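You operate a simulated robot arm through the tools that you are given. There is no shell and no other tool. Be economical: measure what you need, move in short steps, check, and stop when the job is done.

You run a simulated two-armed robot. Do the job below in one go: nothing can be reset, and whatever is moved stays where it is left.

Task
On the top of the baking table, fold the dish cloth in half, so that its two short edges meet.

The check looks at the end state, three seconds after you hand in, the way a careful person would. Anything else that was tipped, shoved, dropped, spilled or broken makes it a failure. Flat cloth is picked up by pressing the open fingertips on it (5 to 10 N) and closing them slowly along it; thin cloth reads only 2 to 8 mm in the jaws.

Robot
Two 7-joint arms with two-finger grippers on one trunk, on a base that drives. Base frame: it is fixed to the floor where the robot stands at the start and does not move with it; the origin is under the middle of the robot, x ahead of it, y to its left, z up; the surface under the hand at the start is at about z = 800. Units: mm, degrees, N and s.
The left shoulder is at the start at [24, 217, 1080], the right one opposite. With the tool pointing down near the work surface each hand reaches from about 200 to 760 mm from the robot's upright axis, wherever it stands, measured 20 degrees to its own side. Places, roughly: top of the baking table [500, 200, 800]. Payload 2.2 kg a hand.
Tool frame (each hand has its own): the origin (TCP) lies between the finger pads and is the grasp point; the fingertips stand 19 mm ahead of it; z points along the fingers, y is the line along which they close. Largest opening 116 mm; the body of the gripper starts 70 mm behind the TCP.
Orientation is told as [roll, pitch, yaw] about the base's x, y, z axes, in that order, counted from this pose: with the fingers straight down and closing along the base's y, the tool's x points along the base's -x, its y along +y and its z along -z.

Tools
- The arms move only by the tool step_arm. It takes "left_targets", "right_targets" or both (then of equal length, played together; a hand with none holds still); each is a list of rows, each an object of numbers (a shift or turn left out is 0, a gripper value left out holds the last): "tx", "ty", "tz": the shift along the tool's x, y, z in m; "rx", "ry", "rz": the turn, a rotation vector about the tool's x, y, z in degrees. In form: [{"tx": .., "ty": .., "tz": .., "rx": .., "ry": .., "rz": ..}, ...]. A call has 1 to 10 rows; each row shifts and turns the commanded pose from where the row before left it, along the tool's axes as they then stand. "left_claw" and "right_claw" are, for a hand that has rows, the closure in counts, from 0 (fully open) to 255 (shut), set as the call begins (left out, the last holds). Each row takes 0.2 s and may step no farther than 50 mm and 8.6 degrees from the row before; otherwise, or with a gripper value out of range, the whole call is refused. A pose out of reach is approached as far as the arm can. The call stops where the force on the tool passes 40 N (or 10 N more than at its start, if that is more) or the arm is blocked; 0.2 s more then pass. Each finger halts on what it meets, pressing with about 43 N; the grip force reading is that of the motor and also rises with nothing between the fingers. The clock runs only during rows and for 0.2 s after the last one: add rows that do not move to give the fingers time. It gives the time, the measured TCP pose, the force on the tool (base axes), the opening and the grip force at its end, in the units of the frame above (readings bear some noise), with the torque about the TCP (base axes, N m) and any sound that the robot's microphone picked up, and new pictures: "pictures" is both (left out), scene, wrist or none (wrist: the cameras of the hands that moved).
- Cameras (640 x 400 px; columns grow to the right, rows downward): "scene" is now at [122.7, -10.7, 1238.4]; the picture's right is [-0.13, -0.99, 0.00], its down [-0.68, 0.09, -0.73] and it looks along [0.72, -0.10, -0.68] (base axes); focal length 214 px, centre (320, 200). "left" rides on the left gripper at [69, 15, -97] in its tool frame; the picture's right is [-0.21, 0.98, 0.00], its down [-0.76, -0.17, -0.63] and it looks along [-0.62, -0.14, 0.77] (tool axes); focal length 251 px, centre (320, 200). "right" rides on the right gripper at [69, -15, -97] in its tool frame; the picture's right is [0.21, 0.98, 0.00], its down [-0.76, 0.17, -0.63] and it looks along [-0.62, 0.14, 0.77] (tool axes); focal length 251 px, centre (320, 200). There is no depth. A picture from a camera that has moved, and an enlarged one, comes with that camera's place and axes in the base frame and with its lens.
- slide_trunk(by): slides the trunk up (or, below 0, down) by that many mm; the arms and the scene camera ride with it, the base frame stays. It gives what a move gives, with no picture.
- roll_base(legs): drives the robot by 1 to 6 legs, each [ahead, left, turn to the left] in mm, mm and degrees, along the robot's own axes; the way and the turn of a leg run together, so that a leg with both is an arc; at most 1500 mm and 180 degrees a leg. The arms and the cameras ride along, it lands a little off, and it stops where it bumps. It gives what a move gives, and a new picture of the scene camera.
- head_to(pan, tilt): turns the head with the scene camera to pan (to the left, within 80 degrees either way) and tilt (down, from -29 to 69), counted from straight ahead of the robot. It gives what a move gives, and a new picture of the scene camera.
- close_up(camera, box): a new picture of the part [left, top, right, bottom] of that camera's present view, enlarged. It takes no simulated time.
- job_done(): hands the job in; it is judged then, once.

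Go step by step. Nothing tells you exact positions but the pictures and the camera data: compare them with the known pose of the tool, close in by small moves and look again before you grip or let go. The budget is 120 turns and 260 pictures, counting those below and the enlarged ones. Unless the task says otherwise, let go and move clear before handing in, and close with one line.

The tools are called after "Request:" as a command line: name --argument value ..., lists and objects as JSON in quotes. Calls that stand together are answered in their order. step_arm: Moves the arms, as the interface text tells. Its arguments: {"type":"object","properties":{"left_targets":{"type":"array","items":{"type":"object","properties":{"tx":{"type":"number"},"ty":{"type":"number"},"tz":{"type":"number"},"rx":{"type":"number"},"ry":{"type":"number"},"rz":{"type":"number"}}}},"left_claw":{"type":"number"},"right_targets":{"type":"array","items":{"type":"object","properties":{"tx":{"type":"number"},"ty":{"type":"number"},"tz":{"type":"number"},"rx":{"type":"number"},"ry":{"type":"number"},"rz":{"type":"number"}}}},"right_claw":{"type":"number"},"pictures":{"type":"string","enum":["both","scene","wrist","none"]}},"required":[]} The other tools are called the same way: slide_trunk (by) slides the trunk up or down; roll_base (legs) drives the base; head_to (pan, tilt) turns the head that bears the scene camera; close_up (camera, box) takes an enlarged picture of a part of a camera's view; job_done () hands the job in.

At the start:

```text
t: 0.0
left_tcp_pos: [380.6, 330.0, 948.6]
left_tcp_rot: [-0.1, 0.2, 0.0]
left_contact_force: [-0.2, -0.3, -0.2]
left_moment: [-0.03, 0.0, -0.01]
left_gripper_width: 116.1
left_grip_force: 0.0
right_tcp_pos: [551.5, -129.5, 960.6]
right_tcp_rot: [-0.1, 0.1, 0.0]
right_contact_force: [-0.2, -0.1, -0.2]
right_moment: [0.02, -0.01, -0.02]
right_gripper_width: 116.3
right_grip_force: 0.1
trunk travel left (down, up): [-225.0, 265.0]
robot x, y, heading: [5.3, 1.3, -0.1]
head pan, tilt: [-7.7, 42.9]
```

scene: 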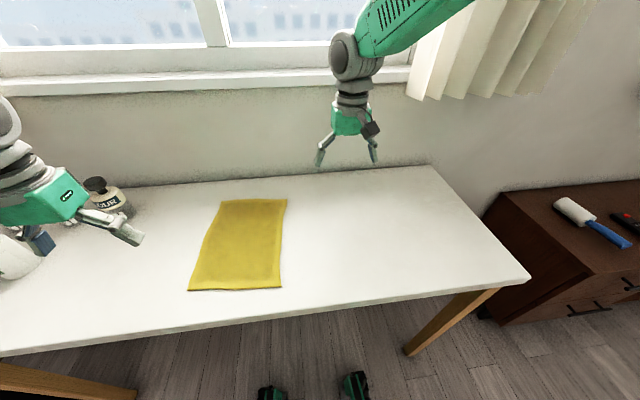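
right: 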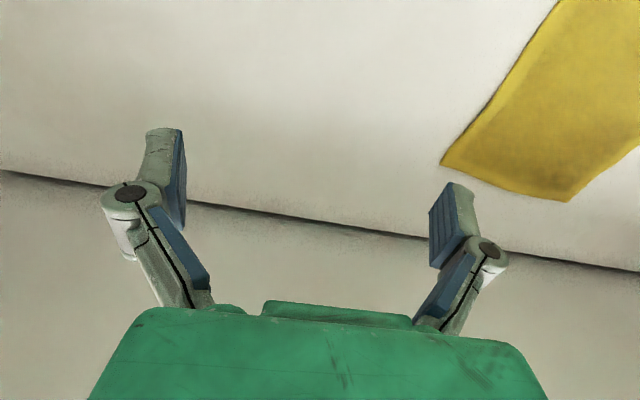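
left: 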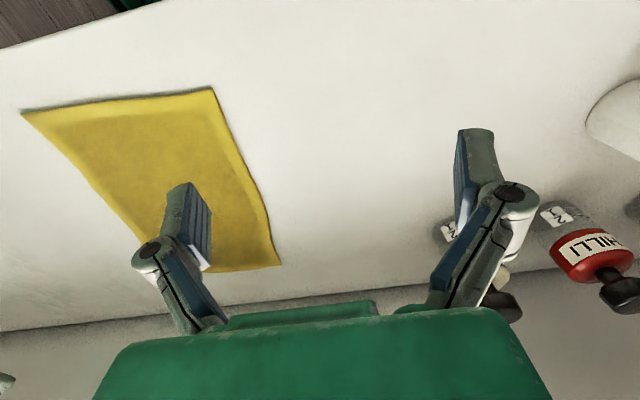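

The yellow cloth lies with its short edges near (x≈340) and far (x≈615), at y≈35–230. I'll take an enlarged view to fix its corners more exactly.

Request:
close_up --camera "scene" --box '[160, 180, 320, 300]'

Request:
close_up --camera "left" --box '[0, 60, 320, 280]'

```text
3.33 times, centred on (240, 240) of scene
camera zoom: at [122.7, -10.7, 1238.4], right [-0.13, -0.99, 0.0], down [-0.68, 0.09, -0.73], along [0.72, -0.1, -0.68], focal length 715 px, centre (587, 67)
```

zoom: 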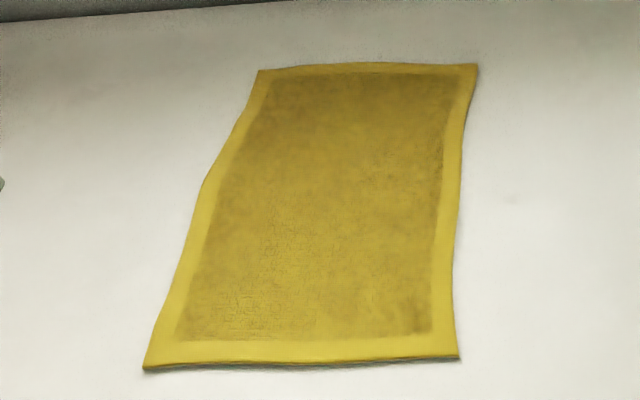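

```text
1.82 times, centred on (160, 170) of left
camera zoom: at [310.7, 344.6, 1045.4], right [0.21, 0.98, 0.0], down [0.76, -0.17, 0.63], along [0.62, -0.14, -0.78], focal length 457 px, centre (611, 254)
```

zoom: 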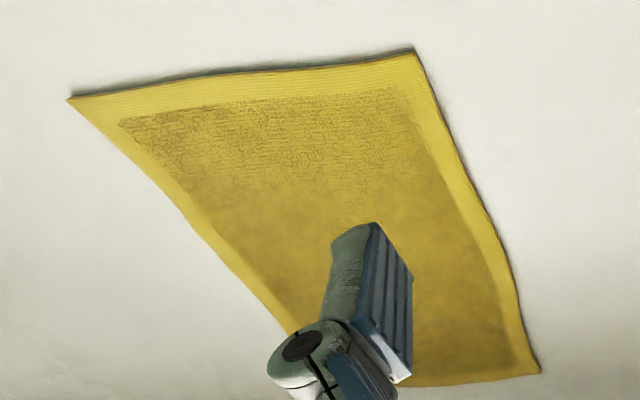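

The corners come out near NL (355,234), NR (337,39), FR (607,23) and FL (626,216), so the cloth is turned about -5°. I'll bring both hands above the near corners with the jaws partly closed.

Request:
step_arm --left_targets '[{"tx": 0.00286, "ty": -0.01736, "tz": 0.01266}, {"tx": 0.00286, "ty": -0.01736, "tz": 0.01266}, {"tx": 0.00286, "ty": -0.01736, "tz": 0.01266}, {"tx": 0.00286, "ty": -0.01736, "tz": 0.01266}, {"tx": 0.00286, "ty": -0.01736, "tz": 0.01266}, {"tx": 0.00286, "ty": -0.01736, "tz": 0.01266}, {"tx": 0.00286, "ty": -0.01736, "tz": 0.01266}, {"rz": 5.3}]' --right_targets '[{"tx": 0.02936, "ty": 0.02757, "tz": 0.01437}, {"tx": 0.02936, "ty": 0.02757, "tz": 0.01437}, {"tx": 0.02936, "ty": 0.02757, "tz": 0.01437}, {"tx": 0.02936, "ty": 0.02757, "tz": 0.01437}, {"tx": 0.02936, "ty": 0.02757, "tz": 0.01437}, {"tx": 0.02936, "ty": 0.02757, "tz": 0.01437}, {"tx": 0.02936, "ty": 0.02757, "tz": 0.01437}, {"rz": 5.3}]' --left_claw 189 --right_claw 189 --pictures "both"

```text
t: 2.0
left_tcp_pos: [355.1, 209.6, 863.8]
left_tcp_rot: [0.1, -0.3, -5.4]
left_contact_force: [0.3, -0.3, -0.4]
left_moment: [-0.02, -0.02, -0.01]
left_gripper_width: 30.0
left_grip_force: 0.1
right_tcp_pos: [366.4, 58.4, 893.0]
right_tcp_rot: [4.8, 0.1, -8.9]
right_contact_force: [-0.8, -0.5, -1.2]
right_moment: [0.02, 0.01, 0.03]
right_gripper_width: 30.1
right_grip_force: 0.0
trunk travel left (down, up): [-225.0, 265.0]
robot x, y, heading: [1.3, -4.3, -0.1]
head pan, tilt: [-7.7, 42.9]
stopped in row 8 (right hand): the arm was blocked; the commanded pose is now the measured one
camera scene: at [121.9, -10.3, 1238.5], right [-0.13, -0.99, 0.0], down [-0.68, 0.09, -0.73], along [0.72, -0.1, -0.68], focal length 214 px, centre (320, 200)
camera right: at [294.7, 47.2, 986.8], right [-0.06, 0.99, 0.08], down [0.77, -0.01, 0.64], along [0.64, 0.1, -0.76], focal length 251 px, centre (320, 200)
camera left: at [286.4, 229.9, 959.8], right [0.3, 0.95, 0.0], down [0.73, -0.24, 0.64], along [0.61, -0.19, -0.77], focal length 251 px, centre (320, 200)
```

scene: 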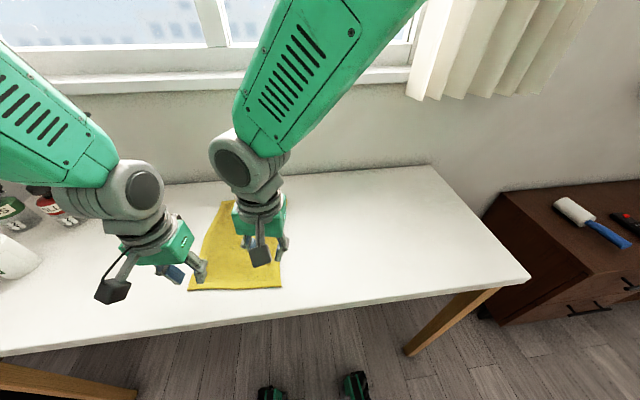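
right: 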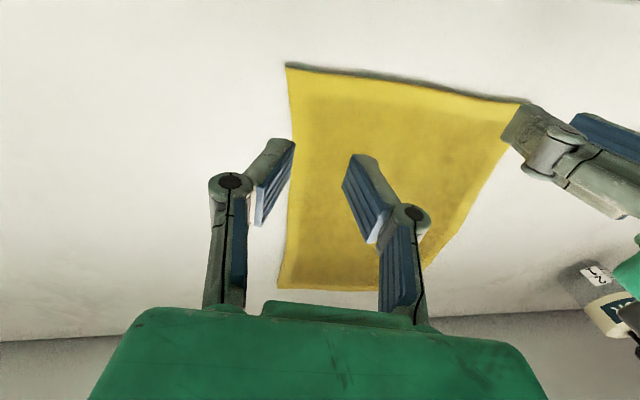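
left: 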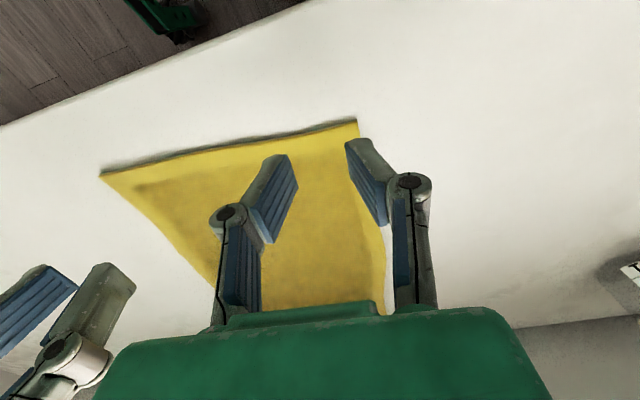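

The left hand is fine, but the right arm hit a joint limit reaching across the robot's middle. I'll lift both hands and shift the base left so the cloth sits centred in front of the robot.

Request:
step_arm --left_targets '[{"tz": -0.03}, {"tz": -0.03}]' --right_targets '[{"tz": -0.02}, {"tz": -0.02}]' --pictures "none"

Request:
roll_base --legs '[[0, 140, 0]]'

```text
t: 2.6
left_tcp_pos: [352.2, 209.5, 923.3]
left_tcp_rot: [0.0, -0.4, -5.3]
left_contact_force: [-1.1, 0.5, 0.3]
left_moment: [0.01, 0.02, -0.02]
left_gripper_width: 30.2
left_grip_force: 0.1
right_tcp_pos: [365.1, 57.3, 931.2]
right_tcp_rot: [4.6, -0.1, -8.6]
right_contact_force: [-0.6, -0.2, -0.6]
right_moment: [0.0, 0.03, 0.0]
right_gripper_width: 30.2
right_grip_force: 0.0
trunk travel left (down, up): [-225.0, 265.0]
robot x, y, heading: [0.9, 0.8, -0.0]
head pan, tilt: [-7.7, 42.9]
```

```text
t: 3.9
left_tcp_pos: [350.8, 326.6, 927.8]
left_tcp_rot: [1.3, 0.0, -5.2]
left_contact_force: [0.0, -0.7, 0.3]
left_moment: [0.05, 0.04, 0.01]
left_gripper_width: 30.3
left_grip_force: 0.1
right_tcp_pos: [366.0, 172.3, 932.8]
right_tcp_rot: [6.0, 0.3, -8.6]
right_contact_force: [-0.6, -0.9, 0.0]
right_moment: [0.04, -0.01, -0.04]
right_gripper_width: 30.0
right_grip_force: 0.0
trunk travel left (down, up): [-225.0, 265.0]
robot x, y, heading: [-0.3, 133.1, 0.2]
head pan, tilt: [-7.7, 42.9]
camera scene: at [122.1, 90.0, 1237.5], right [-0.13, -0.99, -0.03], down [-0.68, 0.11, -0.73], along [0.72, -0.07, -0.69], focal length 214 px, centre (320, 200)
```

scene: 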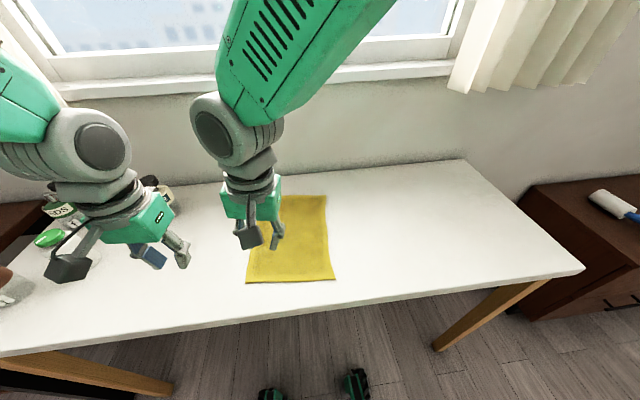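

The base moved about 133 mm left and is still swaying a little. I'll straighten the right hand and let things settle before measuring.

Request:
step_arm --left_targets '[{"tz": 0}, {"tz": 0}, {"tz": 0}, {"tz": 0}]' --right_targets '[{"ty": -0.03}, {"rx": 4.6, "rz": -3.3}, {"tz": 0}, {"tz": 0}]' --pictures "scene"

```text
t: 4.9
left_tcp_pos: [348.4, 370.1, 919.1]
left_tcp_rot: [-1.3, -0.4, -5.0]
left_contact_force: [0.2, 1.2, -0.9]
left_moment: [-0.04, -0.03, 0.01]
left_gripper_width: 30.1
left_grip_force: 0.0
right_tcp_pos: [361.7, 188.6, 931.8]
right_tcp_rot: [-0.6, -0.2, -5.6]
right_contact_force: [0.6, 0.0, -0.5]
right_moment: [-0.07, -0.01, 0.01]
right_gripper_width: 29.9
right_grip_force: 0.0
trunk travel left (down, up): [-225.0, 265.0]
robot x, y, heading: [2.6, 138.2, 0.1]
head pan, tilt: [-7.7, 42.9]
camera scene: at [123.8, 142.3, 1241.3], right [-0.07, -1.0, 0.01], down [-0.66, 0.04, -0.75], along [0.75, -0.06, -0.66], focal length 214 px, centre (320, 200)
```

scene: 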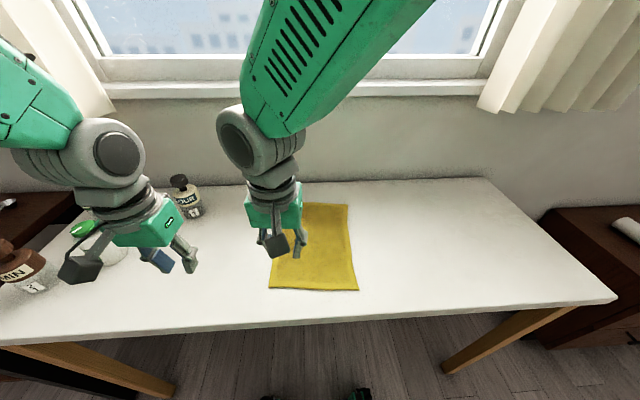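

The trunk sways after a base move, so I'll move both hands right towards the cloth corners and let it settle again.

Request:
step_arm --left_targets '[{"ty": -0.03}, {"ty": -0.03}, {"ty": -0.03}, {"ty": -0.03}, {"ty": -0.02}, {}, {}, {}, {}, {}]' --right_targets '[{"ty": -0.023}, {"ty": -0.023}, {"ty": -0.023}, {"ty": -0.023}, {"ty": -0.023}, {}, {}, {}, {}, {}]' --pictures "none"

Request:
head_to --pan 0 --tilt 48

```text
t: 7.3
left_tcp_pos: [335.3, 207.0, 924.4]
left_tcp_rot: [-0.2, -0.7, -5.4]
left_contact_force: [0.2, -0.2, 0.6]
left_moment: [-0.03, -0.04, 0.03]
left_gripper_width: 30.0
left_grip_force: 0.0
right_tcp_pos: [345.6, 48.9, 932.6]
right_tcp_rot: [-0.2, -0.3, -5.4]
right_contact_force: [-1.3, 0.1, 0.5]
right_moment: [0.0, 0.01, -0.01]
right_gripper_width: 30.2
right_grip_force: 0.1
trunk travel left (down, up): [-225.0, 265.0]
robot x, y, heading: [3.4, 129.3, 0.2]
head pan, tilt: [-7.7, 42.9]
stopped in row 10 (left hand): the arm was blocked; the commanded pose is now the measured one
```

```text
t: 8.0
left_tcp_pos: [336.1, 189.6, 924.7]
left_tcp_rot: [0.7, -0.6, -5.5]
left_contact_force: [0.2, -1.1, -0.8]
left_moment: [0.02, 0.0, -0.03]
left_gripper_width: 30.2
left_grip_force: 0.1
right_tcp_pos: [346.1, 32.1, 929.6]
right_tcp_rot: [0.6, -0.1, -5.4]
right_contact_force: [-0.2, -1.4, 0.5]
right_moment: [0.02, -0.01, 0.02]
right_gripper_width: 29.9
right_grip_force: 0.0
trunk travel left (down, up): [-225.0, 265.0]
robot x, y, heading: [-1.5, 124.2, 0.4]
head pan, tilt: [0.0, 48.0]
camera scene: at [117.8, 104.8, 1231.1], right [0.0, -1.0, -0.02], down [-0.74, 0.01, -0.67], along [0.67, 0.01, -0.74], focal length 214 px, centre (320, 200)
```

scene: 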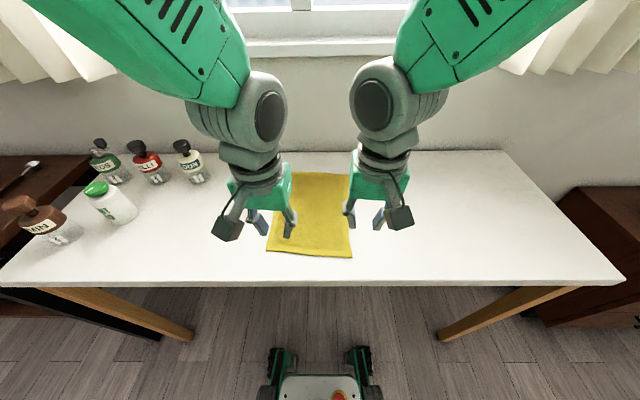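

Both hands are now above the near end of the cloth, but the robot is still swaying. I'll wait and measure.

Request:
step_arm --left_targets '[{}, {}, {}, {}, {}, {}, {}, {}, {}, {}]' --right_targets '[{}, {}, {}, {}, {}, {}, {}, {}, {}, {}]' --pictures "none"

Request:
step_arm --left_targets '[{}]' --right_targets '[{}]' --pictures "both"

```text
t: 10.2
left_tcp_pos: [335.8, 207.7, 924.0]
left_tcp_rot: [-0.4, -0.7, -5.3]
left_contact_force: [-0.3, 0.6, 0.0]
left_moment: [0.02, 0.01, -0.03]
left_gripper_width: 30.2
left_grip_force: 0.0
right_tcp_pos: [346.5, 49.7, 931.7]
right_tcp_rot: [-0.3, -0.3, -5.3]
right_contact_force: [0.2, -0.6, -0.6]
right_moment: [0.01, -0.01, 0.0]
right_gripper_width: 29.9
right_grip_force: 0.0
trunk travel left (down, up): [-225.0, 265.0]
robot x, y, heading: [-2.3, 130.4, 0.3]
head pan, tilt: [0.0, 48.0]
```

```text
t: 10.6
left_tcp_pos: [336.1, 201.6, 923.8]
left_tcp_rot: [0.1, -0.5, -5.3]
left_contact_force: [-0.7, -0.2, -0.7]
left_moment: [0.01, 0.0, 0.02]
left_gripper_width: 30.1
left_grip_force: 0.1
right_tcp_pos: [345.9, 43.1, 931.4]
right_tcp_rot: [0.1, -0.2, -5.4]
right_contact_force: [-0.1, -0.1, 0.5]
right_moment: [-0.01, -0.02, -0.01]
right_gripper_width: 29.9
right_grip_force: 0.1
trunk travel left (down, up): [-225.0, 265.0]
robot x, y, heading: [-0.9, 128.2, 0.3]
head pan, tilt: [0.0, 48.0]
camera scene: at [117.8, 117.4, 1231.2], right [0.0, -1.0, -0.01], down [-0.75, 0.0, -0.67], along [0.67, 0.01, -0.74], focal length 214 px, centre (320, 200)
camera right: at [275.0, 34.4, 1026.5], right [-0.12, 0.99, 0.0], down [0.77, 0.09, 0.64], along [0.63, 0.08, -0.77], focal length 251 px, centre (320, 200)
camera left: at [267.0, 222.4, 1019.9], right [0.31, 0.95, 0.0], down [0.73, -0.24, 0.64], along [0.61, -0.19, -0.77], focal length 251 px, centre (320, 200)
```

scene: 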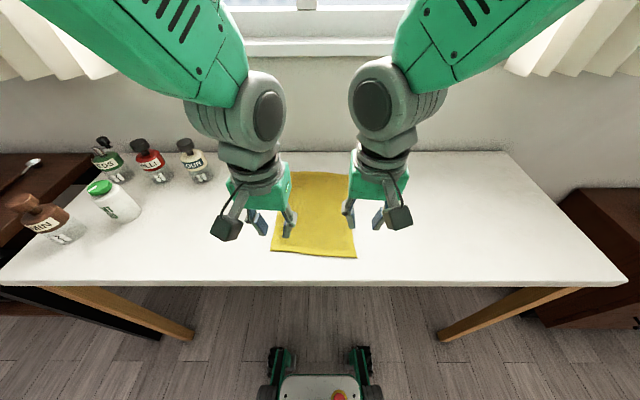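
right: 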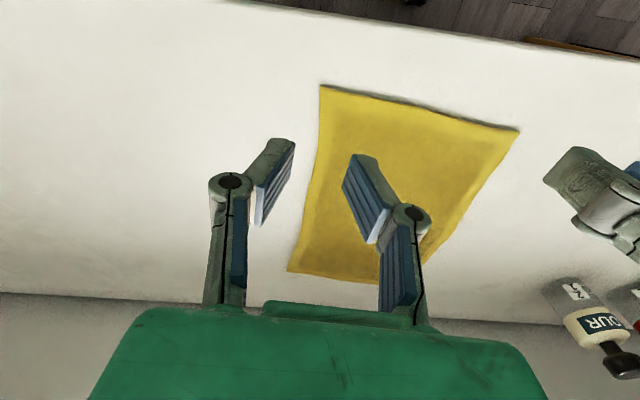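
left: 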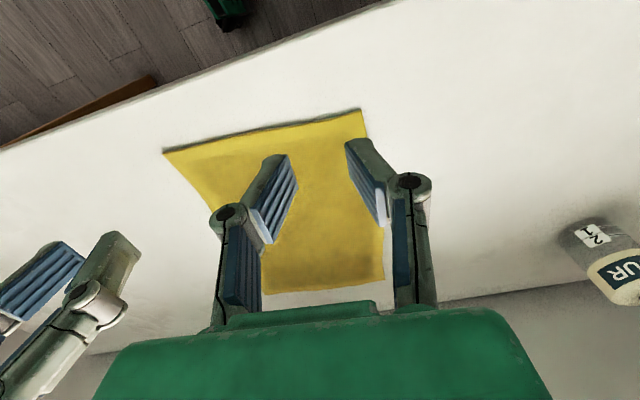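

The sway is dying down. I'll pitch both hands slightly so the fingers point forward, gently, and correct the positions.

Request:
step_arm --left_targets '[{"ry": -3, "tx": -0.005}, {"ry": -3, "tx": -0.005}, {"ry": -3, "tx": -0.005}, {"ry": -3, "tx": -0.005}, {"ry": -3}, {}, {}, {}, {}, {}]' --right_targets '[{"ry": -3, "ty": 0.004}, {"ry": -3, "ty": 0.004}, {"ry": -3, "ty": 0.004}, {"ry": -3, "ty": 0.004}, {"ry": -3}, {}, {}, {}, {}, {}]' --pictures "none"

Request:
step_arm --left_targets '[{}, {}, {}, {}, {}, {}, {}, {}, {}, {}]' --right_targets '[{}, {}, {}, {}, {}, {}, {}, {}, {}, {}]' --pictures "none"

Request:
step_arm --left_targets '[{}, {}]' --right_targets '[{}, {}]' --pictures "none"

```text
t: 12.8
left_tcp_pos: [356.2, 201.7, 926.8]
left_tcp_rot: [-0.5, -15.6, -5.0]
left_contact_force: [-0.1, -0.6, 0.7]
left_moment: [0.05, 0.02, -0.03]
left_gripper_width: 30.1
left_grip_force: 0.1
right_tcp_pos: [347.1, 60.7, 932.0]
right_tcp_rot: [0.1, -15.4, -5.5]
right_contact_force: [-0.2, 0.2, 0.3]
right_moment: [0.02, 0.0, -0.02]
right_gripper_width: 30.1
right_grip_force: 0.0
trunk travel left (down, up): [-225.0, 265.0]
robot x, y, heading: [-3.1, 125.0, 0.2]
head pan, tilt: [0.0, 48.0]
```

```text
t: 15.0
left_tcp_pos: [355.2, 203.4, 925.4]
left_tcp_rot: [-0.4, -15.7, -5.1]
left_contact_force: [0.1, 0.0, -0.7]
left_moment: [-0.01, -0.01, -0.03]
left_gripper_width: 30.1
left_grip_force: 0.0
right_tcp_pos: [348.5, 61.1, 932.8]
right_tcp_rot: [0.0, -15.4, -5.8]
right_contact_force: [-0.1, 0.4, 1.0]
right_moment: [0.0, 0.02, 0.01]
right_gripper_width: 30.1
right_grip_force: 0.0
trunk travel left (down, up): [-225.0, 265.0]
robot x, y, heading: [-1.5, 126.5, 0.2]
head pan, tilt: [0.0, 48.0]
```

```text
t: 15.6
left_tcp_pos: [355.2, 204.0, 926.0]
left_tcp_rot: [-0.4, -15.8, -5.2]
left_contact_force: [-0.6, 0.6, 0.2]
left_moment: [-0.02, 0.01, -0.01]
left_gripper_width: 30.0
left_grip_force: 0.1
right_tcp_pos: [348.6, 61.8, 932.9]
right_tcp_rot: [0.1, -15.3, -5.7]
right_contact_force: [-0.3, 0.7, 0.7]
right_moment: [-0.03, -0.02, 0.0]
right_gripper_width: 30.0
right_grip_force: 0.1
trunk travel left (down, up): [-225.0, 265.0]
robot x, y, heading: [3.4, 124.9, 0.3]
head pan, tilt: [0.0, 48.0]
```

Settled: the left hand is at (355,204), the right at (349,62), both pitched about -15.5°. I'll lower them to hover about 13 mm above the cloth and look.

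Request:
step_arm --left_targets '[{"tz": 0.01274, "tx": 0.00269}, {"tz": 0.01274, "tx": 0.00269}, {"tz": 0.01274, "tx": 0.00269}, {"tz": 0.01274, "tx": 0.00269}, {"tz": 0.01274, "tx": 0.00269}, {"tz": 0.01274, "tx": 0.00269}, {"tz": 0.01274, "tx": 0.00269}, {}, {}, {}]' --right_targets '[{"tz": 0.01349, "tx": 0.00379}, {"tz": 0.01349, "tx": 0.00379}, {"tz": 0.01349, "tx": 0.00379}, {"tz": 0.01349, "tx": 0.00379}, {"tz": 0.01349, "tx": 0.00379}, {"tz": 0.01349, "tx": 0.00379}, {"tz": 0.01349, "tx": 0.00379}, {}, {}, {}]' --pictures "wrist"

Request:
close_up --camera "scene" --box '[240, 160, 400, 270]'

```text
t: 17.8
left_tcp_pos: [371.7, 199.5, 853.8]
left_tcp_rot: [-3.3, -17.2, -2.9]
left_contact_force: [1.0, -1.2, -0.3]
left_moment: [-0.01, 0.02, -0.02]
left_gripper_width: 29.9
left_grip_force: 0.1
right_tcp_pos: [358.6, 66.7, 852.7]
right_tcp_rot: [3.4, -16.1, -8.0]
right_contact_force: [0.5, 0.2, -0.2]
right_moment: [0.0, 0.03, 0.0]
right_gripper_width: 30.1
right_grip_force: 0.0
trunk travel left (down, up): [-225.0, 265.0]
robot x, y, heading: [-0.8, 128.1, 0.1]
head pan, tilt: [0.0, 48.0]
camera right: at [263.0, 59.8, 925.4], right [-0.08, 1.0, 0.0], down [0.56, 0.05, 0.83], along [0.82, 0.07, -0.56], focal length 251 px, centre (320, 200)
camera left: at [278.4, 223.5, 924.8], right [0.27, 0.96, 0.01], down [0.53, -0.16, 0.83], along [0.81, -0.22, -0.55], focal length 251 px, centre (320, 200)
```

right: 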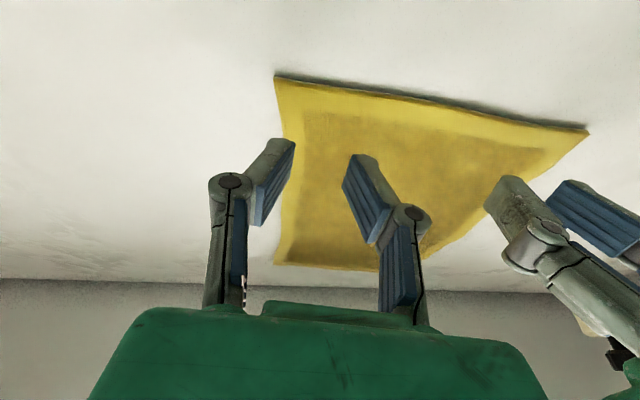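
left: 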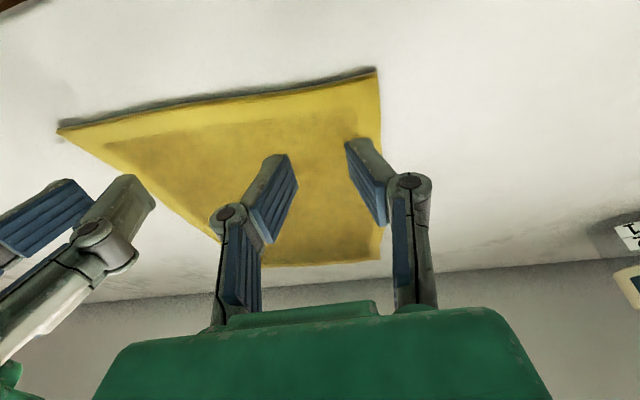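

```text
3.64 times, centred on (320, 215) of scene
camera zoom: at [117.9, 128.0, 1231.2], right [0.0, -1.0, 0.0], down [-0.75, 0.0, -0.67], along [0.67, 0.0, -0.75], focal length 780 px, centre (320, 146)
```

zoom: 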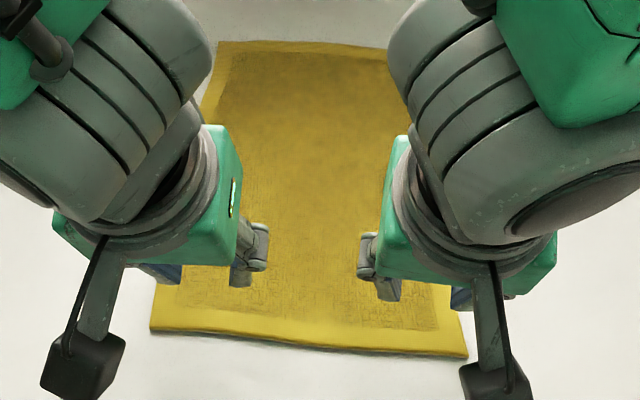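

Both arms hit a limit folded so close in, at z≈853 with the wrists twisting. I'll raise the trunk so the arms can come down more extended.

Request:
slide_trunk --by 150

Request:
step_arm --left_targets '[{"rx": 3.3, "rz": -2.4, "ry": 1.5}, {}, {}, {}, {}, {}, {}, {}]' --right_targets '[{"rx": -3.4, "rz": 2.5, "ry": 0.5}, {}, {}, {}, {}, {}, {}, {}]' --pictures "none"

```text
t: 19.6
left_tcp_pos: [369.8, 198.8, 1001.0]
left_tcp_rot: [-3.4, -16.5, -2.6]
left_contact_force: [0.5, -0.4, 0.3]
left_moment: [0.04, 0.0, 0.0]
left_gripper_width: 30.0
left_grip_force: 0.2
right_tcp_pos: [357.3, 65.9, 999.4]
right_tcp_rot: [3.4, -15.5, -8.3]
right_contact_force: [0.2, 0.3, -0.8]
right_moment: [-0.02, -0.01, 0.01]
right_gripper_width: 30.6
right_grip_force: 0.0
trunk travel left (down, up): [-375.0, 115.0]
robot x, y, heading: [-2.1, 125.8, 0.2]
head pan, tilt: [0.0, 48.0]
```

```text
t: 21.4
left_tcp_pos: [359.7, 202.4, 984.8]
left_tcp_rot: [-4.0, -14.0, -2.9]
left_contact_force: [-0.3, 1.2, 0.1]
left_moment: [-0.01, 0.01, 0.0]
left_gripper_width: 30.1
left_grip_force: 0.0
right_tcp_pos: [355.9, 66.5, 999.0]
right_tcp_rot: [7.1, -14.6, -10.5]
right_contact_force: [0.8, 0.1, -0.8]
right_moment: [-0.01, -0.04, -0.02]
right_gripper_width: 30.0
right_grip_force: 0.0
trunk travel left (down, up): [-375.0, 115.0]
robot x, y, heading: [-4.1, 130.9, 0.2]
head pan, tilt: [0.0, 48.0]
```

The commanded poses had kept the right orientation, so my correction was unneeded. I'll undo it and see what the arms reach.

Request:
step_arm --left_targets '[{"rx": -3.6, "rz": 2.4, "ry": -1.5}, {}, {}, {}, {}]' --right_targets '[{"rx": 3.4, "rz": -2.5, "ry": -0.5}, {}, {}, {}, {}]' --pictures "scene"

```text
t: 22.6
left_tcp_pos: [364.9, 202.4, 991.0]
left_tcp_rot: [-1.1, -15.9, -4.2]
left_contact_force: [0.4, -0.7, -0.7]
left_moment: [0.05, 0.01, 0.01]
left_gripper_width: 30.0
left_grip_force: 0.1
right_tcp_pos: [356.1, 65.4, 997.9]
right_tcp_rot: [3.1, -15.3, -7.9]
right_contact_force: [0.2, -1.1, 0.3]
right_moment: [0.03, 0.01, 0.01]
right_gripper_width: 30.0
right_grip_force: 0.0
trunk travel left (down, up): [-375.0, 115.0]
robot x, y, heading: [-1.0, 130.0, 0.5]
head pan, tilt: [0.0, 48.0]
camera scene: at [118.6, 128.0, 1381.2], right [0.0, -1.0, 0.0], down [-0.75, 0.0, -0.67], along [0.67, 0.0, -0.75], focal length 214 px, centre (320, 200)
```

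scene: 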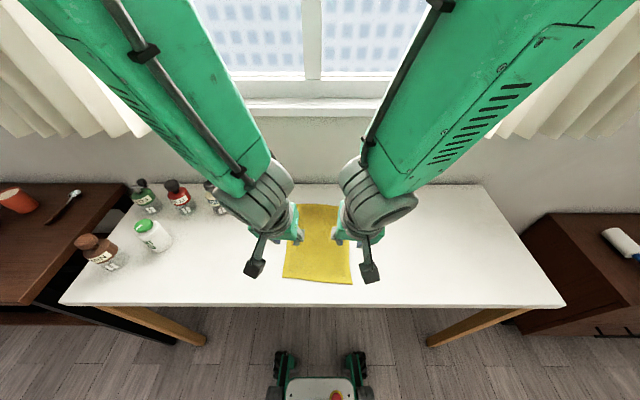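

With the trunk raised I'll lower the hands again to see whether the limit clears.

Request:
step_arm --left_targets '[{"tz": 0.0169, "tx": 0.0047}, {"tz": 0.0169, "tx": 0.0047}, {"tz": 0.0169, "tx": 0.0047}, {"tz": 0.0169, "tx": 0.0047}, {"tz": 0.0169, "tx": 0.0047}, {"tz": 0.0169, "tx": 0.0047}, {}, {}, {}]' --right_targets '[{"tz": 0.0169, "tx": 0.0047}, {"tz": 0.0169, "tx": 0.0047}, {"tz": 0.0169, "tx": 0.0047}, {"tz": 0.0169, "tx": 0.0047}, {"tz": 0.0169, "tx": 0.0047}, {"tz": 0.0169, "tx": 0.0047}, {}, {}, {}]' --pictures "scene"

```text
t: 24.6
left_tcp_pos: [359.7, 203.6, 877.1]
left_tcp_rot: [0.2, -15.7, -5.3]
left_contact_force: [-0.3, -0.7, 0.2]
left_moment: [0.02, -0.04, 0.0]
left_gripper_width: 30.2
left_grip_force: 0.1
right_tcp_pos: [347.6, 63.2, 879.4]
right_tcp_rot: [-0.2, -15.2, -5.4]
right_contact_force: [0.3, -0.6, 0.2]
right_moment: [0.0, 0.0, -0.02]
right_gripper_width: 30.1
right_grip_force: 0.0
trunk travel left (down, up): [-375.0, 115.0]
robot x, y, heading: [1.5, 128.0, 0.3]
head pan, tilt: [0.0, 48.0]
camera scene: at [119.8, 128.4, 1381.1], right [0.0, -1.0, 0.0], down [-0.75, 0.0, -0.67], along [0.67, 0.0, -0.75], focal length 214 px, centre (320, 200)
```

scene: 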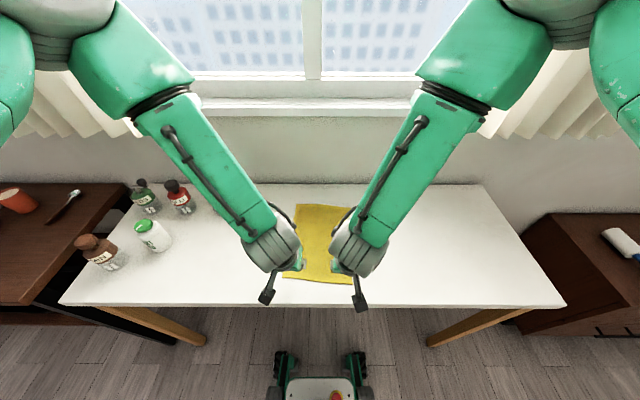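

That clears the limit, with both poses exact. I'll lower to about 12 mm above the cloth and look from the wrists.

Request:
step_arm --left_targets '[{"tz": 0.0101, "tx": 0.0028}, {"tz": 0.0101, "tx": 0.0028}, {"tz": 0.0101, "tx": 0.0028}, {"tz": 0.0101, "tx": 0.0028}, {}, {}, {}]' --right_targets '[{"tz": 0.0106, "tx": 0.003}, {"tz": 0.0106, "tx": 0.003}, {"tz": 0.0106, "tx": 0.003}, {"tz": 0.0106, "tx": 0.003}, {}, {}, {}]' --pictures "both"

Request:
close_up --camera "scene" --box '[250, 190, 380, 300]'

```text
t: 26.2
left_tcp_pos: [359.3, 203.8, 835.8]
left_tcp_rot: [0.1, -15.6, -5.3]
left_contact_force: [0.1, 0.2, 0.6]
left_moment: [-0.04, 0.04, 0.03]
left_gripper_width: 30.1
left_grip_force: 0.0
right_tcp_pos: [346.4, 63.9, 835.4]
right_tcp_rot: [-0.2, -15.2, -5.4]
right_contact_force: [-1.0, -0.1, 0.3]
right_moment: [-0.01, 0.04, 0.03]
right_gripper_width: 30.2
right_grip_force: 0.0
trunk travel left (down, up): [-375.0, 115.0]
robot x, y, heading: [-4.4, 126.2, -0.0]
head pan, tilt: [0.0, 48.0]
camera scene: at [119.8, 128.4, 1381.1], right [0.0, -1.0, 0.0], down [-0.75, 0.0, -0.67], along [0.67, 0.0, -0.75], focal length 214 px, centre (320, 200)
camera right: at [252.2, 57.6, 909.1], right [-0.11, 0.99, -0.06], down [0.58, 0.11, 0.81], along [0.81, 0.06, -0.58], focal length 251 px, centre (320, 200)
camera left: at [269.8, 226.3, 910.7], right [0.3, 0.95, 0.06], down [0.54, -0.22, 0.81], along [0.79, -0.21, -0.58], focal length 251 px, centre (320, 200)
```

scene: 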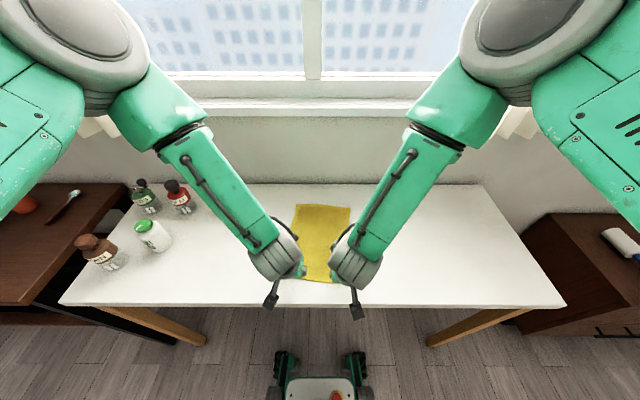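
right: 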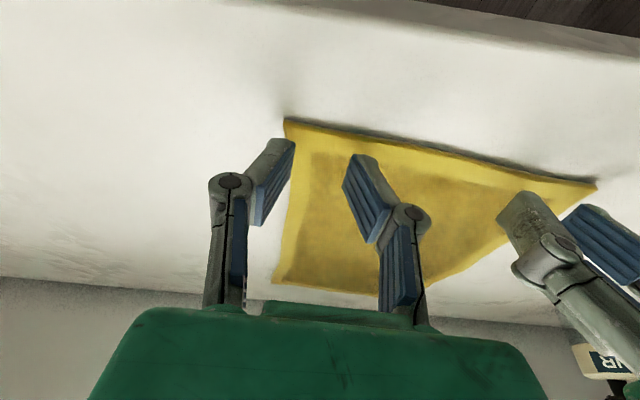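
left: 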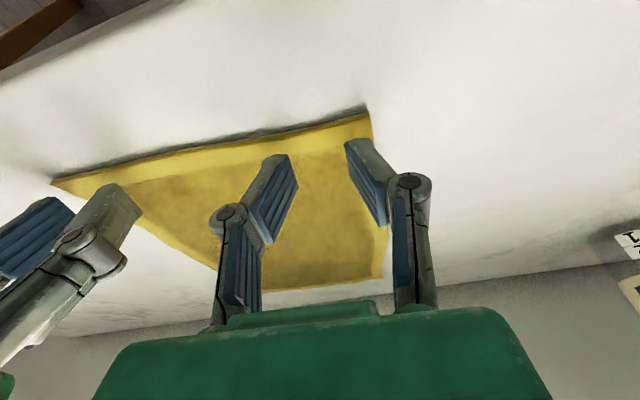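

```text
3.64 times, centred on (315, 245) of scene
camera zoom: at [119.8, 128.4, 1381.1], right [0.0, -1.0, 0.0], down [-0.75, 0.0, -0.67], along [0.67, 0.0, -0.75], focal length 780 px, centre (338, 36)
```

zoom: 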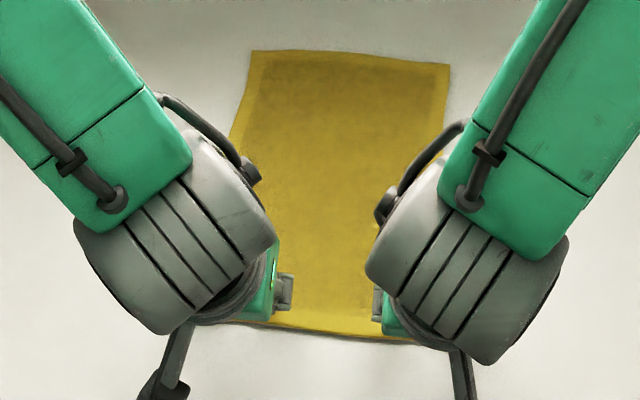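

The wrist views confirm the corners within a couple of mm. I'll nudge both hands 3 mm inward, narrow the jaws slightly and come down 9 mm.

Request:
step_arm --left_targets '[{"tz": 0.0042, "tx": -0.0003}, {"tz": 0.0042, "tx": -0.0003}, {"tz": 0.001}, {}, {}]' --right_targets '[{"tz": 0.0042, "tx": -0.0003, "ty": 0.002}, {"tz": 0.0042, "tx": -0.0003, "ty": 0.002}, {"tz": 0.001}, {}, {}]' --left_claw 196 --right_claw 196 --pictures "none"

Request:
step_arm --left_targets '[{"tz": 0.00145, "tx": 0.0004}, {"tz": 0.00145, "tx": 0.0004}, {}]' --right_targets '[{"tz": 0.00145, "tx": 0.0004}, {"tz": 0.00145, "tx": 0.0004}, {}]' --pictures "wrist"

```text
t: 27.4
left_tcp_pos: [364.4, 202.9, 828.6]
left_tcp_rot: [0.2, -15.6, -5.4]
left_contact_force: [-0.3, -0.3, 0.8]
left_moment: [-0.03, -0.01, 0.03]
left_gripper_width: 26.8
left_grip_force: 0.0
right_tcp_pos: [349.7, 67.0, 825.9]
right_tcp_rot: [-0.2, -15.3, -5.4]
right_contact_force: [-0.7, 0.6, 1.4]
right_moment: [0.01, 0.02, 0.0]
right_gripper_width: 26.3
right_grip_force: 0.0
trunk travel left (down, up): [-375.0, 115.0]
robot x, y, heading: [-0.1, 129.3, 0.3]
head pan, tilt: [0.0, 48.0]
```

```text
t: 28.2
left_tcp_pos: [363.6, 204.1, 825.8]
left_tcp_rot: [0.1, -15.7, -5.3]
left_contact_force: [-0.2, -0.1, 1.5]
left_moment: [-0.02, 0.01, 0.01]
left_gripper_width: 26.6
left_grip_force: 0.1
right_tcp_pos: [349.8, 66.6, 822.0]
right_tcp_rot: [-0.2, -15.3, -5.5]
right_contact_force: [-0.1, -0.4, 11.6]
right_moment: [-0.02, 0.05, 0.02]
right_gripper_width: 27.1
right_grip_force: 0.0
trunk travel left (down, up): [-375.0, 115.0]
robot x, y, heading: [-1.6, 132.1, 0.3]
head pan, tilt: [0.0, 48.0]
camera right: at [255.7, 59.9, 896.7], right [-0.11, 0.99, -0.06], down [0.58, 0.11, 0.81], along [0.81, 0.06, -0.58], focal length 251 px, centre (320, 200)
camera left: at [272.5, 226.6, 899.8], right [0.3, 0.95, 0.06], down [0.54, -0.22, 0.81], along [0.79, -0.21, -0.58], focal length 251 px, centre (320, 200)
```

right: 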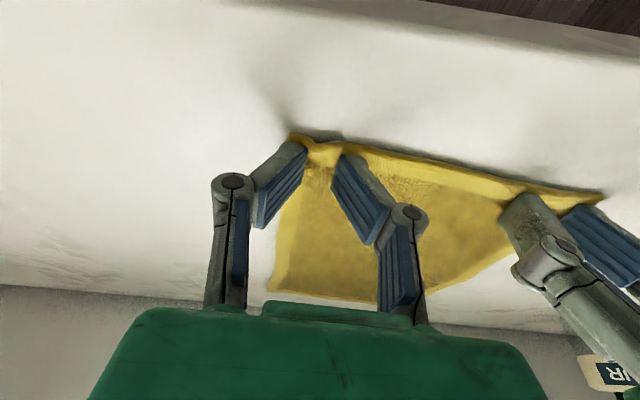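
left: 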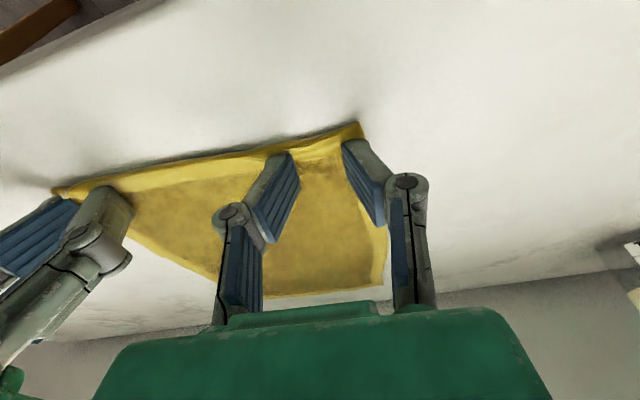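

The right presses with 11.6 N and the left barely touches. I'll even them out.

Request:
step_arm --left_targets '[{"tz": 0.001, "tx": 0.0003}, {"tz": 0.001, "tx": 0.0003}, {}]' --right_targets '[{"tz": -0.0004}, {}, {}]' --pictures "none"

```text
t: 29.0
left_tcp_pos: [362.9, 203.1, 823.2]
left_tcp_rot: [0.1, -15.7, -5.4]
left_contact_force: [0.0, 0.2, 7.5]
left_moment: [0.01, 0.04, 0.0]
left_gripper_width: 27.4
left_grip_force: 0.0
right_tcp_pos: [349.8, 65.9, 822.9]
right_tcp_rot: [-0.2, -15.4, -5.4]
right_contact_force: [-0.1, -0.5, 11.4]
right_moment: [0.03, 0.05, 0.01]
right_gripper_width: 25.1
right_grip_force: 0.1
trunk travel left (down, up): [-375.0, 115.0]
robot x, y, heading: [0.9, 131.3, 0.1]
head pan, tilt: [0.0, 48.0]
```

Both press at about 7–11 N. Now I'll close slowly in small increments.

Request:
step_arm --left_targets '[{}]' --right_targets '[{"tz": -0.0003}]' --left_claw 206 --right_claw 206 --pictures "none"

Request:
step_arm --left_targets '[{}]' --right_targets '[{}]' --left_claw 216 --right_claw 216 --pictures "wrist"

```text
t: 29.4
left_tcp_pos: [361.9, 201.4, 823.7]
left_tcp_rot: [0.1, -15.7, -5.4]
left_contact_force: [0.8, -0.3, 7.3]
left_moment: [0.01, 0.06, 0.03]
left_gripper_width: 22.8
left_grip_force: 0.0
right_tcp_pos: [349.6, 64.9, 822.6]
right_tcp_rot: [-0.2, -15.2, -5.4]
right_contact_force: [-1.3, 0.3, 9.8]
right_moment: [0.04, 0.0, -0.01]
right_gripper_width: 19.9
right_grip_force: 0.0
trunk travel left (down, up): [-375.0, 115.0]
robot x, y, heading: [-0.8, 131.6, -0.0]
head pan, tilt: [0.0, 48.0]
```

```text
t: 29.8
left_tcp_pos: [363.7, 202.7, 823.6]
left_tcp_rot: [0.2, -15.6, -5.3]
left_contact_force: [-0.9, 0.2, 5.8]
left_moment: [-0.01, 0.07, 0.0]
left_gripper_width: 18.5
left_grip_force: 0.0
right_tcp_pos: [350.1, 66.3, 823.6]
right_tcp_rot: [-0.2, -15.3, -5.4]
right_contact_force: [-0.1, 0.7, 11.2]
right_moment: [0.01, 0.06, 0.0]
right_gripper_width: 15.2
right_grip_force: 0.0
trunk travel left (down, up): [-375.0, 115.0]
robot x, y, heading: [0.5, 131.6, 0.3]
head pan, tilt: [0.0, 48.0]
camera right: at [256.1, 59.7, 897.1], right [-0.11, 0.99, -0.06], down [0.58, 0.11, 0.81], along [0.81, 0.06, -0.58], focal length 251 px, centre (320, 200)
camera left: at [272.4, 225.7, 897.9], right [0.3, 0.95, 0.06], down [0.54, -0.22, 0.81], along [0.79, -0.21, -0.58], focal length 251 px, centre (320, 200)
```

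right: 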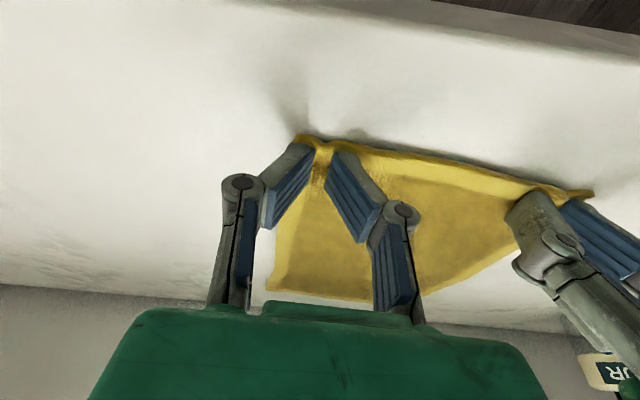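
left: 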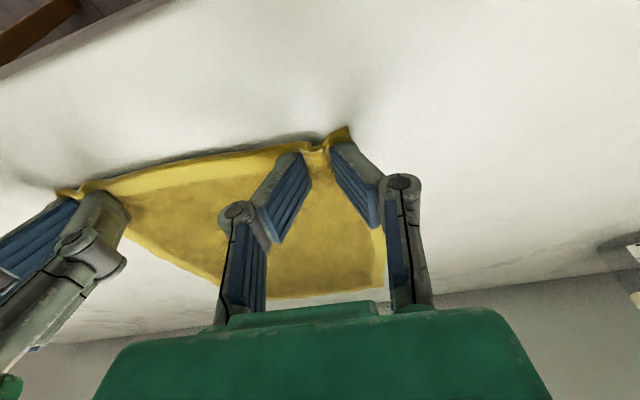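

The cloth is bunching up into a ridge between the fingers of both hands. I'll continue closing.

Request:
step_arm --left_targets '[{}]' --right_targets '[{}]' --left_claw 228 --right_claw 226 --pictures "none"

Request:
step_arm --left_targets '[{}]' --right_targets '[{}]' --left_claw 238 --right_claw 238 --pictures "none"

Request:
step_arm --left_targets '[{}, {}]' --right_targets '[{}, {}]' --left_claw 255 --right_claw 255 --pictures "wrist"

```text
t: 30.2
left_tcp_pos: [363.4, 202.0, 823.7]
left_tcp_rot: [0.1, -15.7, -5.5]
left_contact_force: [1.1, -0.3, 6.6]
left_moment: [-0.03, 0.05, 0.01]
left_gripper_width: 12.1
left_grip_force: 0.1
right_tcp_pos: [349.8, 65.2, 823.2]
right_tcp_rot: [-0.1, -15.4, -5.4]
right_contact_force: [0.8, -0.1, 7.9]
right_moment: [0.06, 0.03, 0.02]
right_gripper_width: 13.4
right_grip_force: 0.2
trunk travel left (down, up): [-375.0, 115.0]
robot x, y, heading: [-1.2, 126.6, 0.2]
head pan, tilt: [0.0, 48.0]
```

```text
t: 30.6
left_tcp_pos: [363.5, 202.1, 824.3]
left_tcp_rot: [0.1, -15.7, -5.5]
left_contact_force: [-0.8, -0.4, 8.2]
left_moment: [-0.04, 0.03, 0.0]
left_gripper_width: 8.1
left_grip_force: 0.3
right_tcp_pos: [349.7, 64.9, 822.7]
right_tcp_rot: [-0.2, -15.2, -5.5]
right_contact_force: [0.9, 0.5, 5.9]
right_moment: [0.0, 0.05, 0.01]
right_gripper_width: 9.0
right_grip_force: 0.1
trunk travel left (down, up): [-375.0, 115.0]
robot x, y, heading: [2.2, 125.6, 0.3]
head pan, tilt: [0.0, 48.0]
```

```text
t: 31.2
left_tcp_pos: [363.4, 202.2, 825.1]
left_tcp_rot: [0.0, -15.7, -5.4]
left_contact_force: [-0.1, -2.9, 6.7]
left_moment: [-0.08, 0.0, 0.03]
left_gripper_width: 3.8
left_grip_force: 32.7
right_tcp_pos: [349.3, 65.4, 822.0]
right_tcp_rot: [-0.1, -15.3, -5.5]
right_contact_force: [-0.5, 2.9, 6.9]
right_moment: [0.02, 0.01, -0.04]
right_gripper_width: 0.0
right_grip_force: 28.8
trunk travel left (down, up): [-375.0, 115.0]
robot x, y, heading: [0.7, 129.0, 0.1]
head pan, tilt: [0.0, 48.0]
camera right: at [255.9, 59.7, 897.1], right [-0.11, 0.99, -0.06], down [0.58, 0.11, 0.81], along [0.81, 0.06, -0.58], focal length 251 px, centre (320, 200)
camera left: at [272.4, 225.5, 898.0], right [0.3, 0.95, 0.06], down [0.54, -0.22, 0.81], along [0.79, -0.21, -0.58], focal length 251 px, centre (320, 200)
```

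right: 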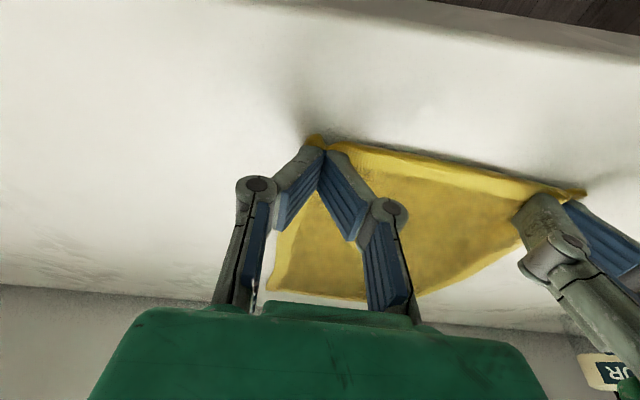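
left: 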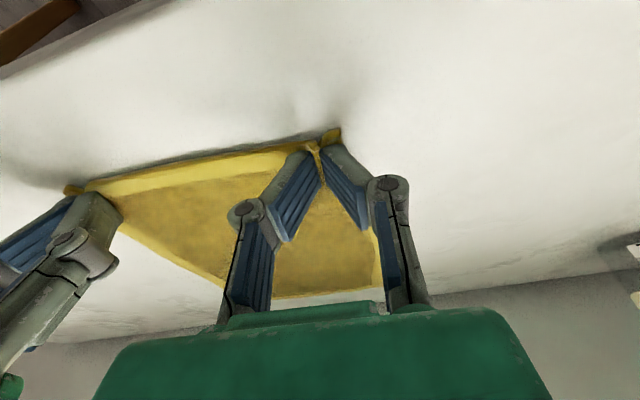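

The left holds cloth (3.8 mm), but the right reads 0, so it slipped. I'll reopen the right a little off the cloth and look at its corner.

Request:
step_arm --right_targets '[{"tz": -0.006}, {}, {}]' --right_claw 192 --pictures "none"

Request:
close_up --camera "right" --box '[240, 80, 440, 205]'

```text
t: 32.0
left_tcp_pos: [363.4, 202.3, 823.9]
left_tcp_rot: [0.2, -15.7, -5.4]
left_contact_force: [-1.4, -0.3, 8.3]
left_moment: [-0.01, 0.1, -0.01]
left_gripper_width: 4.1
left_grip_force: 32.8
right_tcp_pos: [348.1, 65.7, 829.9]
right_tcp_rot: [-0.2, -15.4, -5.5]
right_contact_force: [0.4, 0.3, -0.9]
right_moment: [0.02, 0.02, 0.01]
right_gripper_width: 28.6
right_grip_force: 0.1
trunk travel left (down, up): [-375.0, 115.0]
robot x, y, heading: [-2.2, 127.6, 0.2]
head pan, tilt: [0.0, 48.0]
```

```text
3.20 times, centred on (340, 142) of right
camera zoom: at [253.8, 59.4, 903.1], right [-0.11, 0.99, -0.06], down [0.58, 0.11, 0.81], along [0.81, 0.06, -0.58], focal length 805 px, centre (256, 384)
```

zoom: 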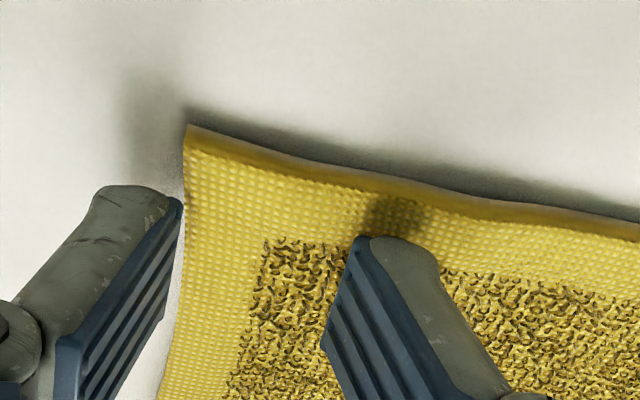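

The right corner has drawn inward to about y≈52, so the outer finger is off the cloth. I'll shift the right hand 9 mm inward with a narrower opening and come down again.

Request:
step_arm --right_targets '[{"ty": 0.0045, "tx": 0.001}, {"ty": 0.0045, "tx": 0.001}, {}, {}]' --right_claw 204 --pictures "none"

Request:
close_up --camera "right" --box '[240, 80, 440, 205]'

```text
t: 33.0
left_tcp_pos: [364.0, 202.4, 823.8]
left_tcp_rot: [0.0, -15.7, -5.4]
left_contact_force: [-0.9, -0.7, 8.7]
left_moment: [-0.01, 0.06, -0.02]
left_gripper_width: 4.3
left_grip_force: 33.0
right_tcp_pos: [346.7, 75.4, 829.1]
right_tcp_rot: [0.0, -15.3, -5.5]
right_contact_force: [-0.2, 0.3, -0.1]
right_moment: [-0.02, -0.04, 0.01]
right_gripper_width: 23.1
right_grip_force: 0.0
trunk travel left (down, up): [-375.0, 115.0]
robot x, y, heading: [-0.3, 127.3, 0.1]
head pan, tilt: [0.0, 48.0]
```

```text
3.20 times, centred on (340, 142) of right
camera zoom: at [252.6, 69.5, 902.6], right [-0.11, 0.99, -0.06], down [0.58, 0.11, 0.81], along [0.81, 0.06, -0.58], focal length 805 px, centre (256, 384)
```

zoom: 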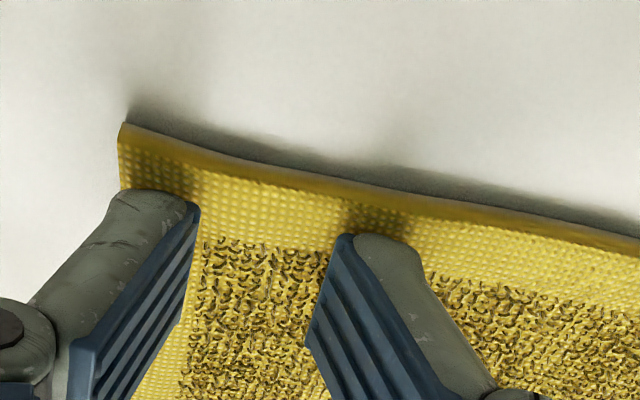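

Both right fingers are now above cloth near the edge. I'll press down.

Request:
step_arm --right_targets '[{"tz": 0.0029, "tx": 0.0008}, {"tz": 0.0029, "tx": 0.0008}, {}, {}]' --pictures "none"

```text
t: 34.0
left_tcp_pos: [362.9, 203.3, 823.5]
left_tcp_rot: [0.1, -15.7, -5.4]
left_contact_force: [-0.7, -0.9, 7.4]
left_moment: [-0.02, 0.04, 0.01]
left_gripper_width: 4.1
left_grip_force: 33.1
right_tcp_pos: [346.3, 75.2, 822.0]
right_tcp_rot: [-0.2, -15.3, -5.4]
right_contact_force: [0.3, 0.5, 5.1]
right_moment: [0.04, 0.07, 0.0]
right_gripper_width: 20.3
right_grip_force: 3.9
trunk travel left (down, up): [-375.0, 115.0]
robot x, y, heading: [-1.3, 129.9, 0.2]
head pan, tilt: [0.0, 48.0]
```

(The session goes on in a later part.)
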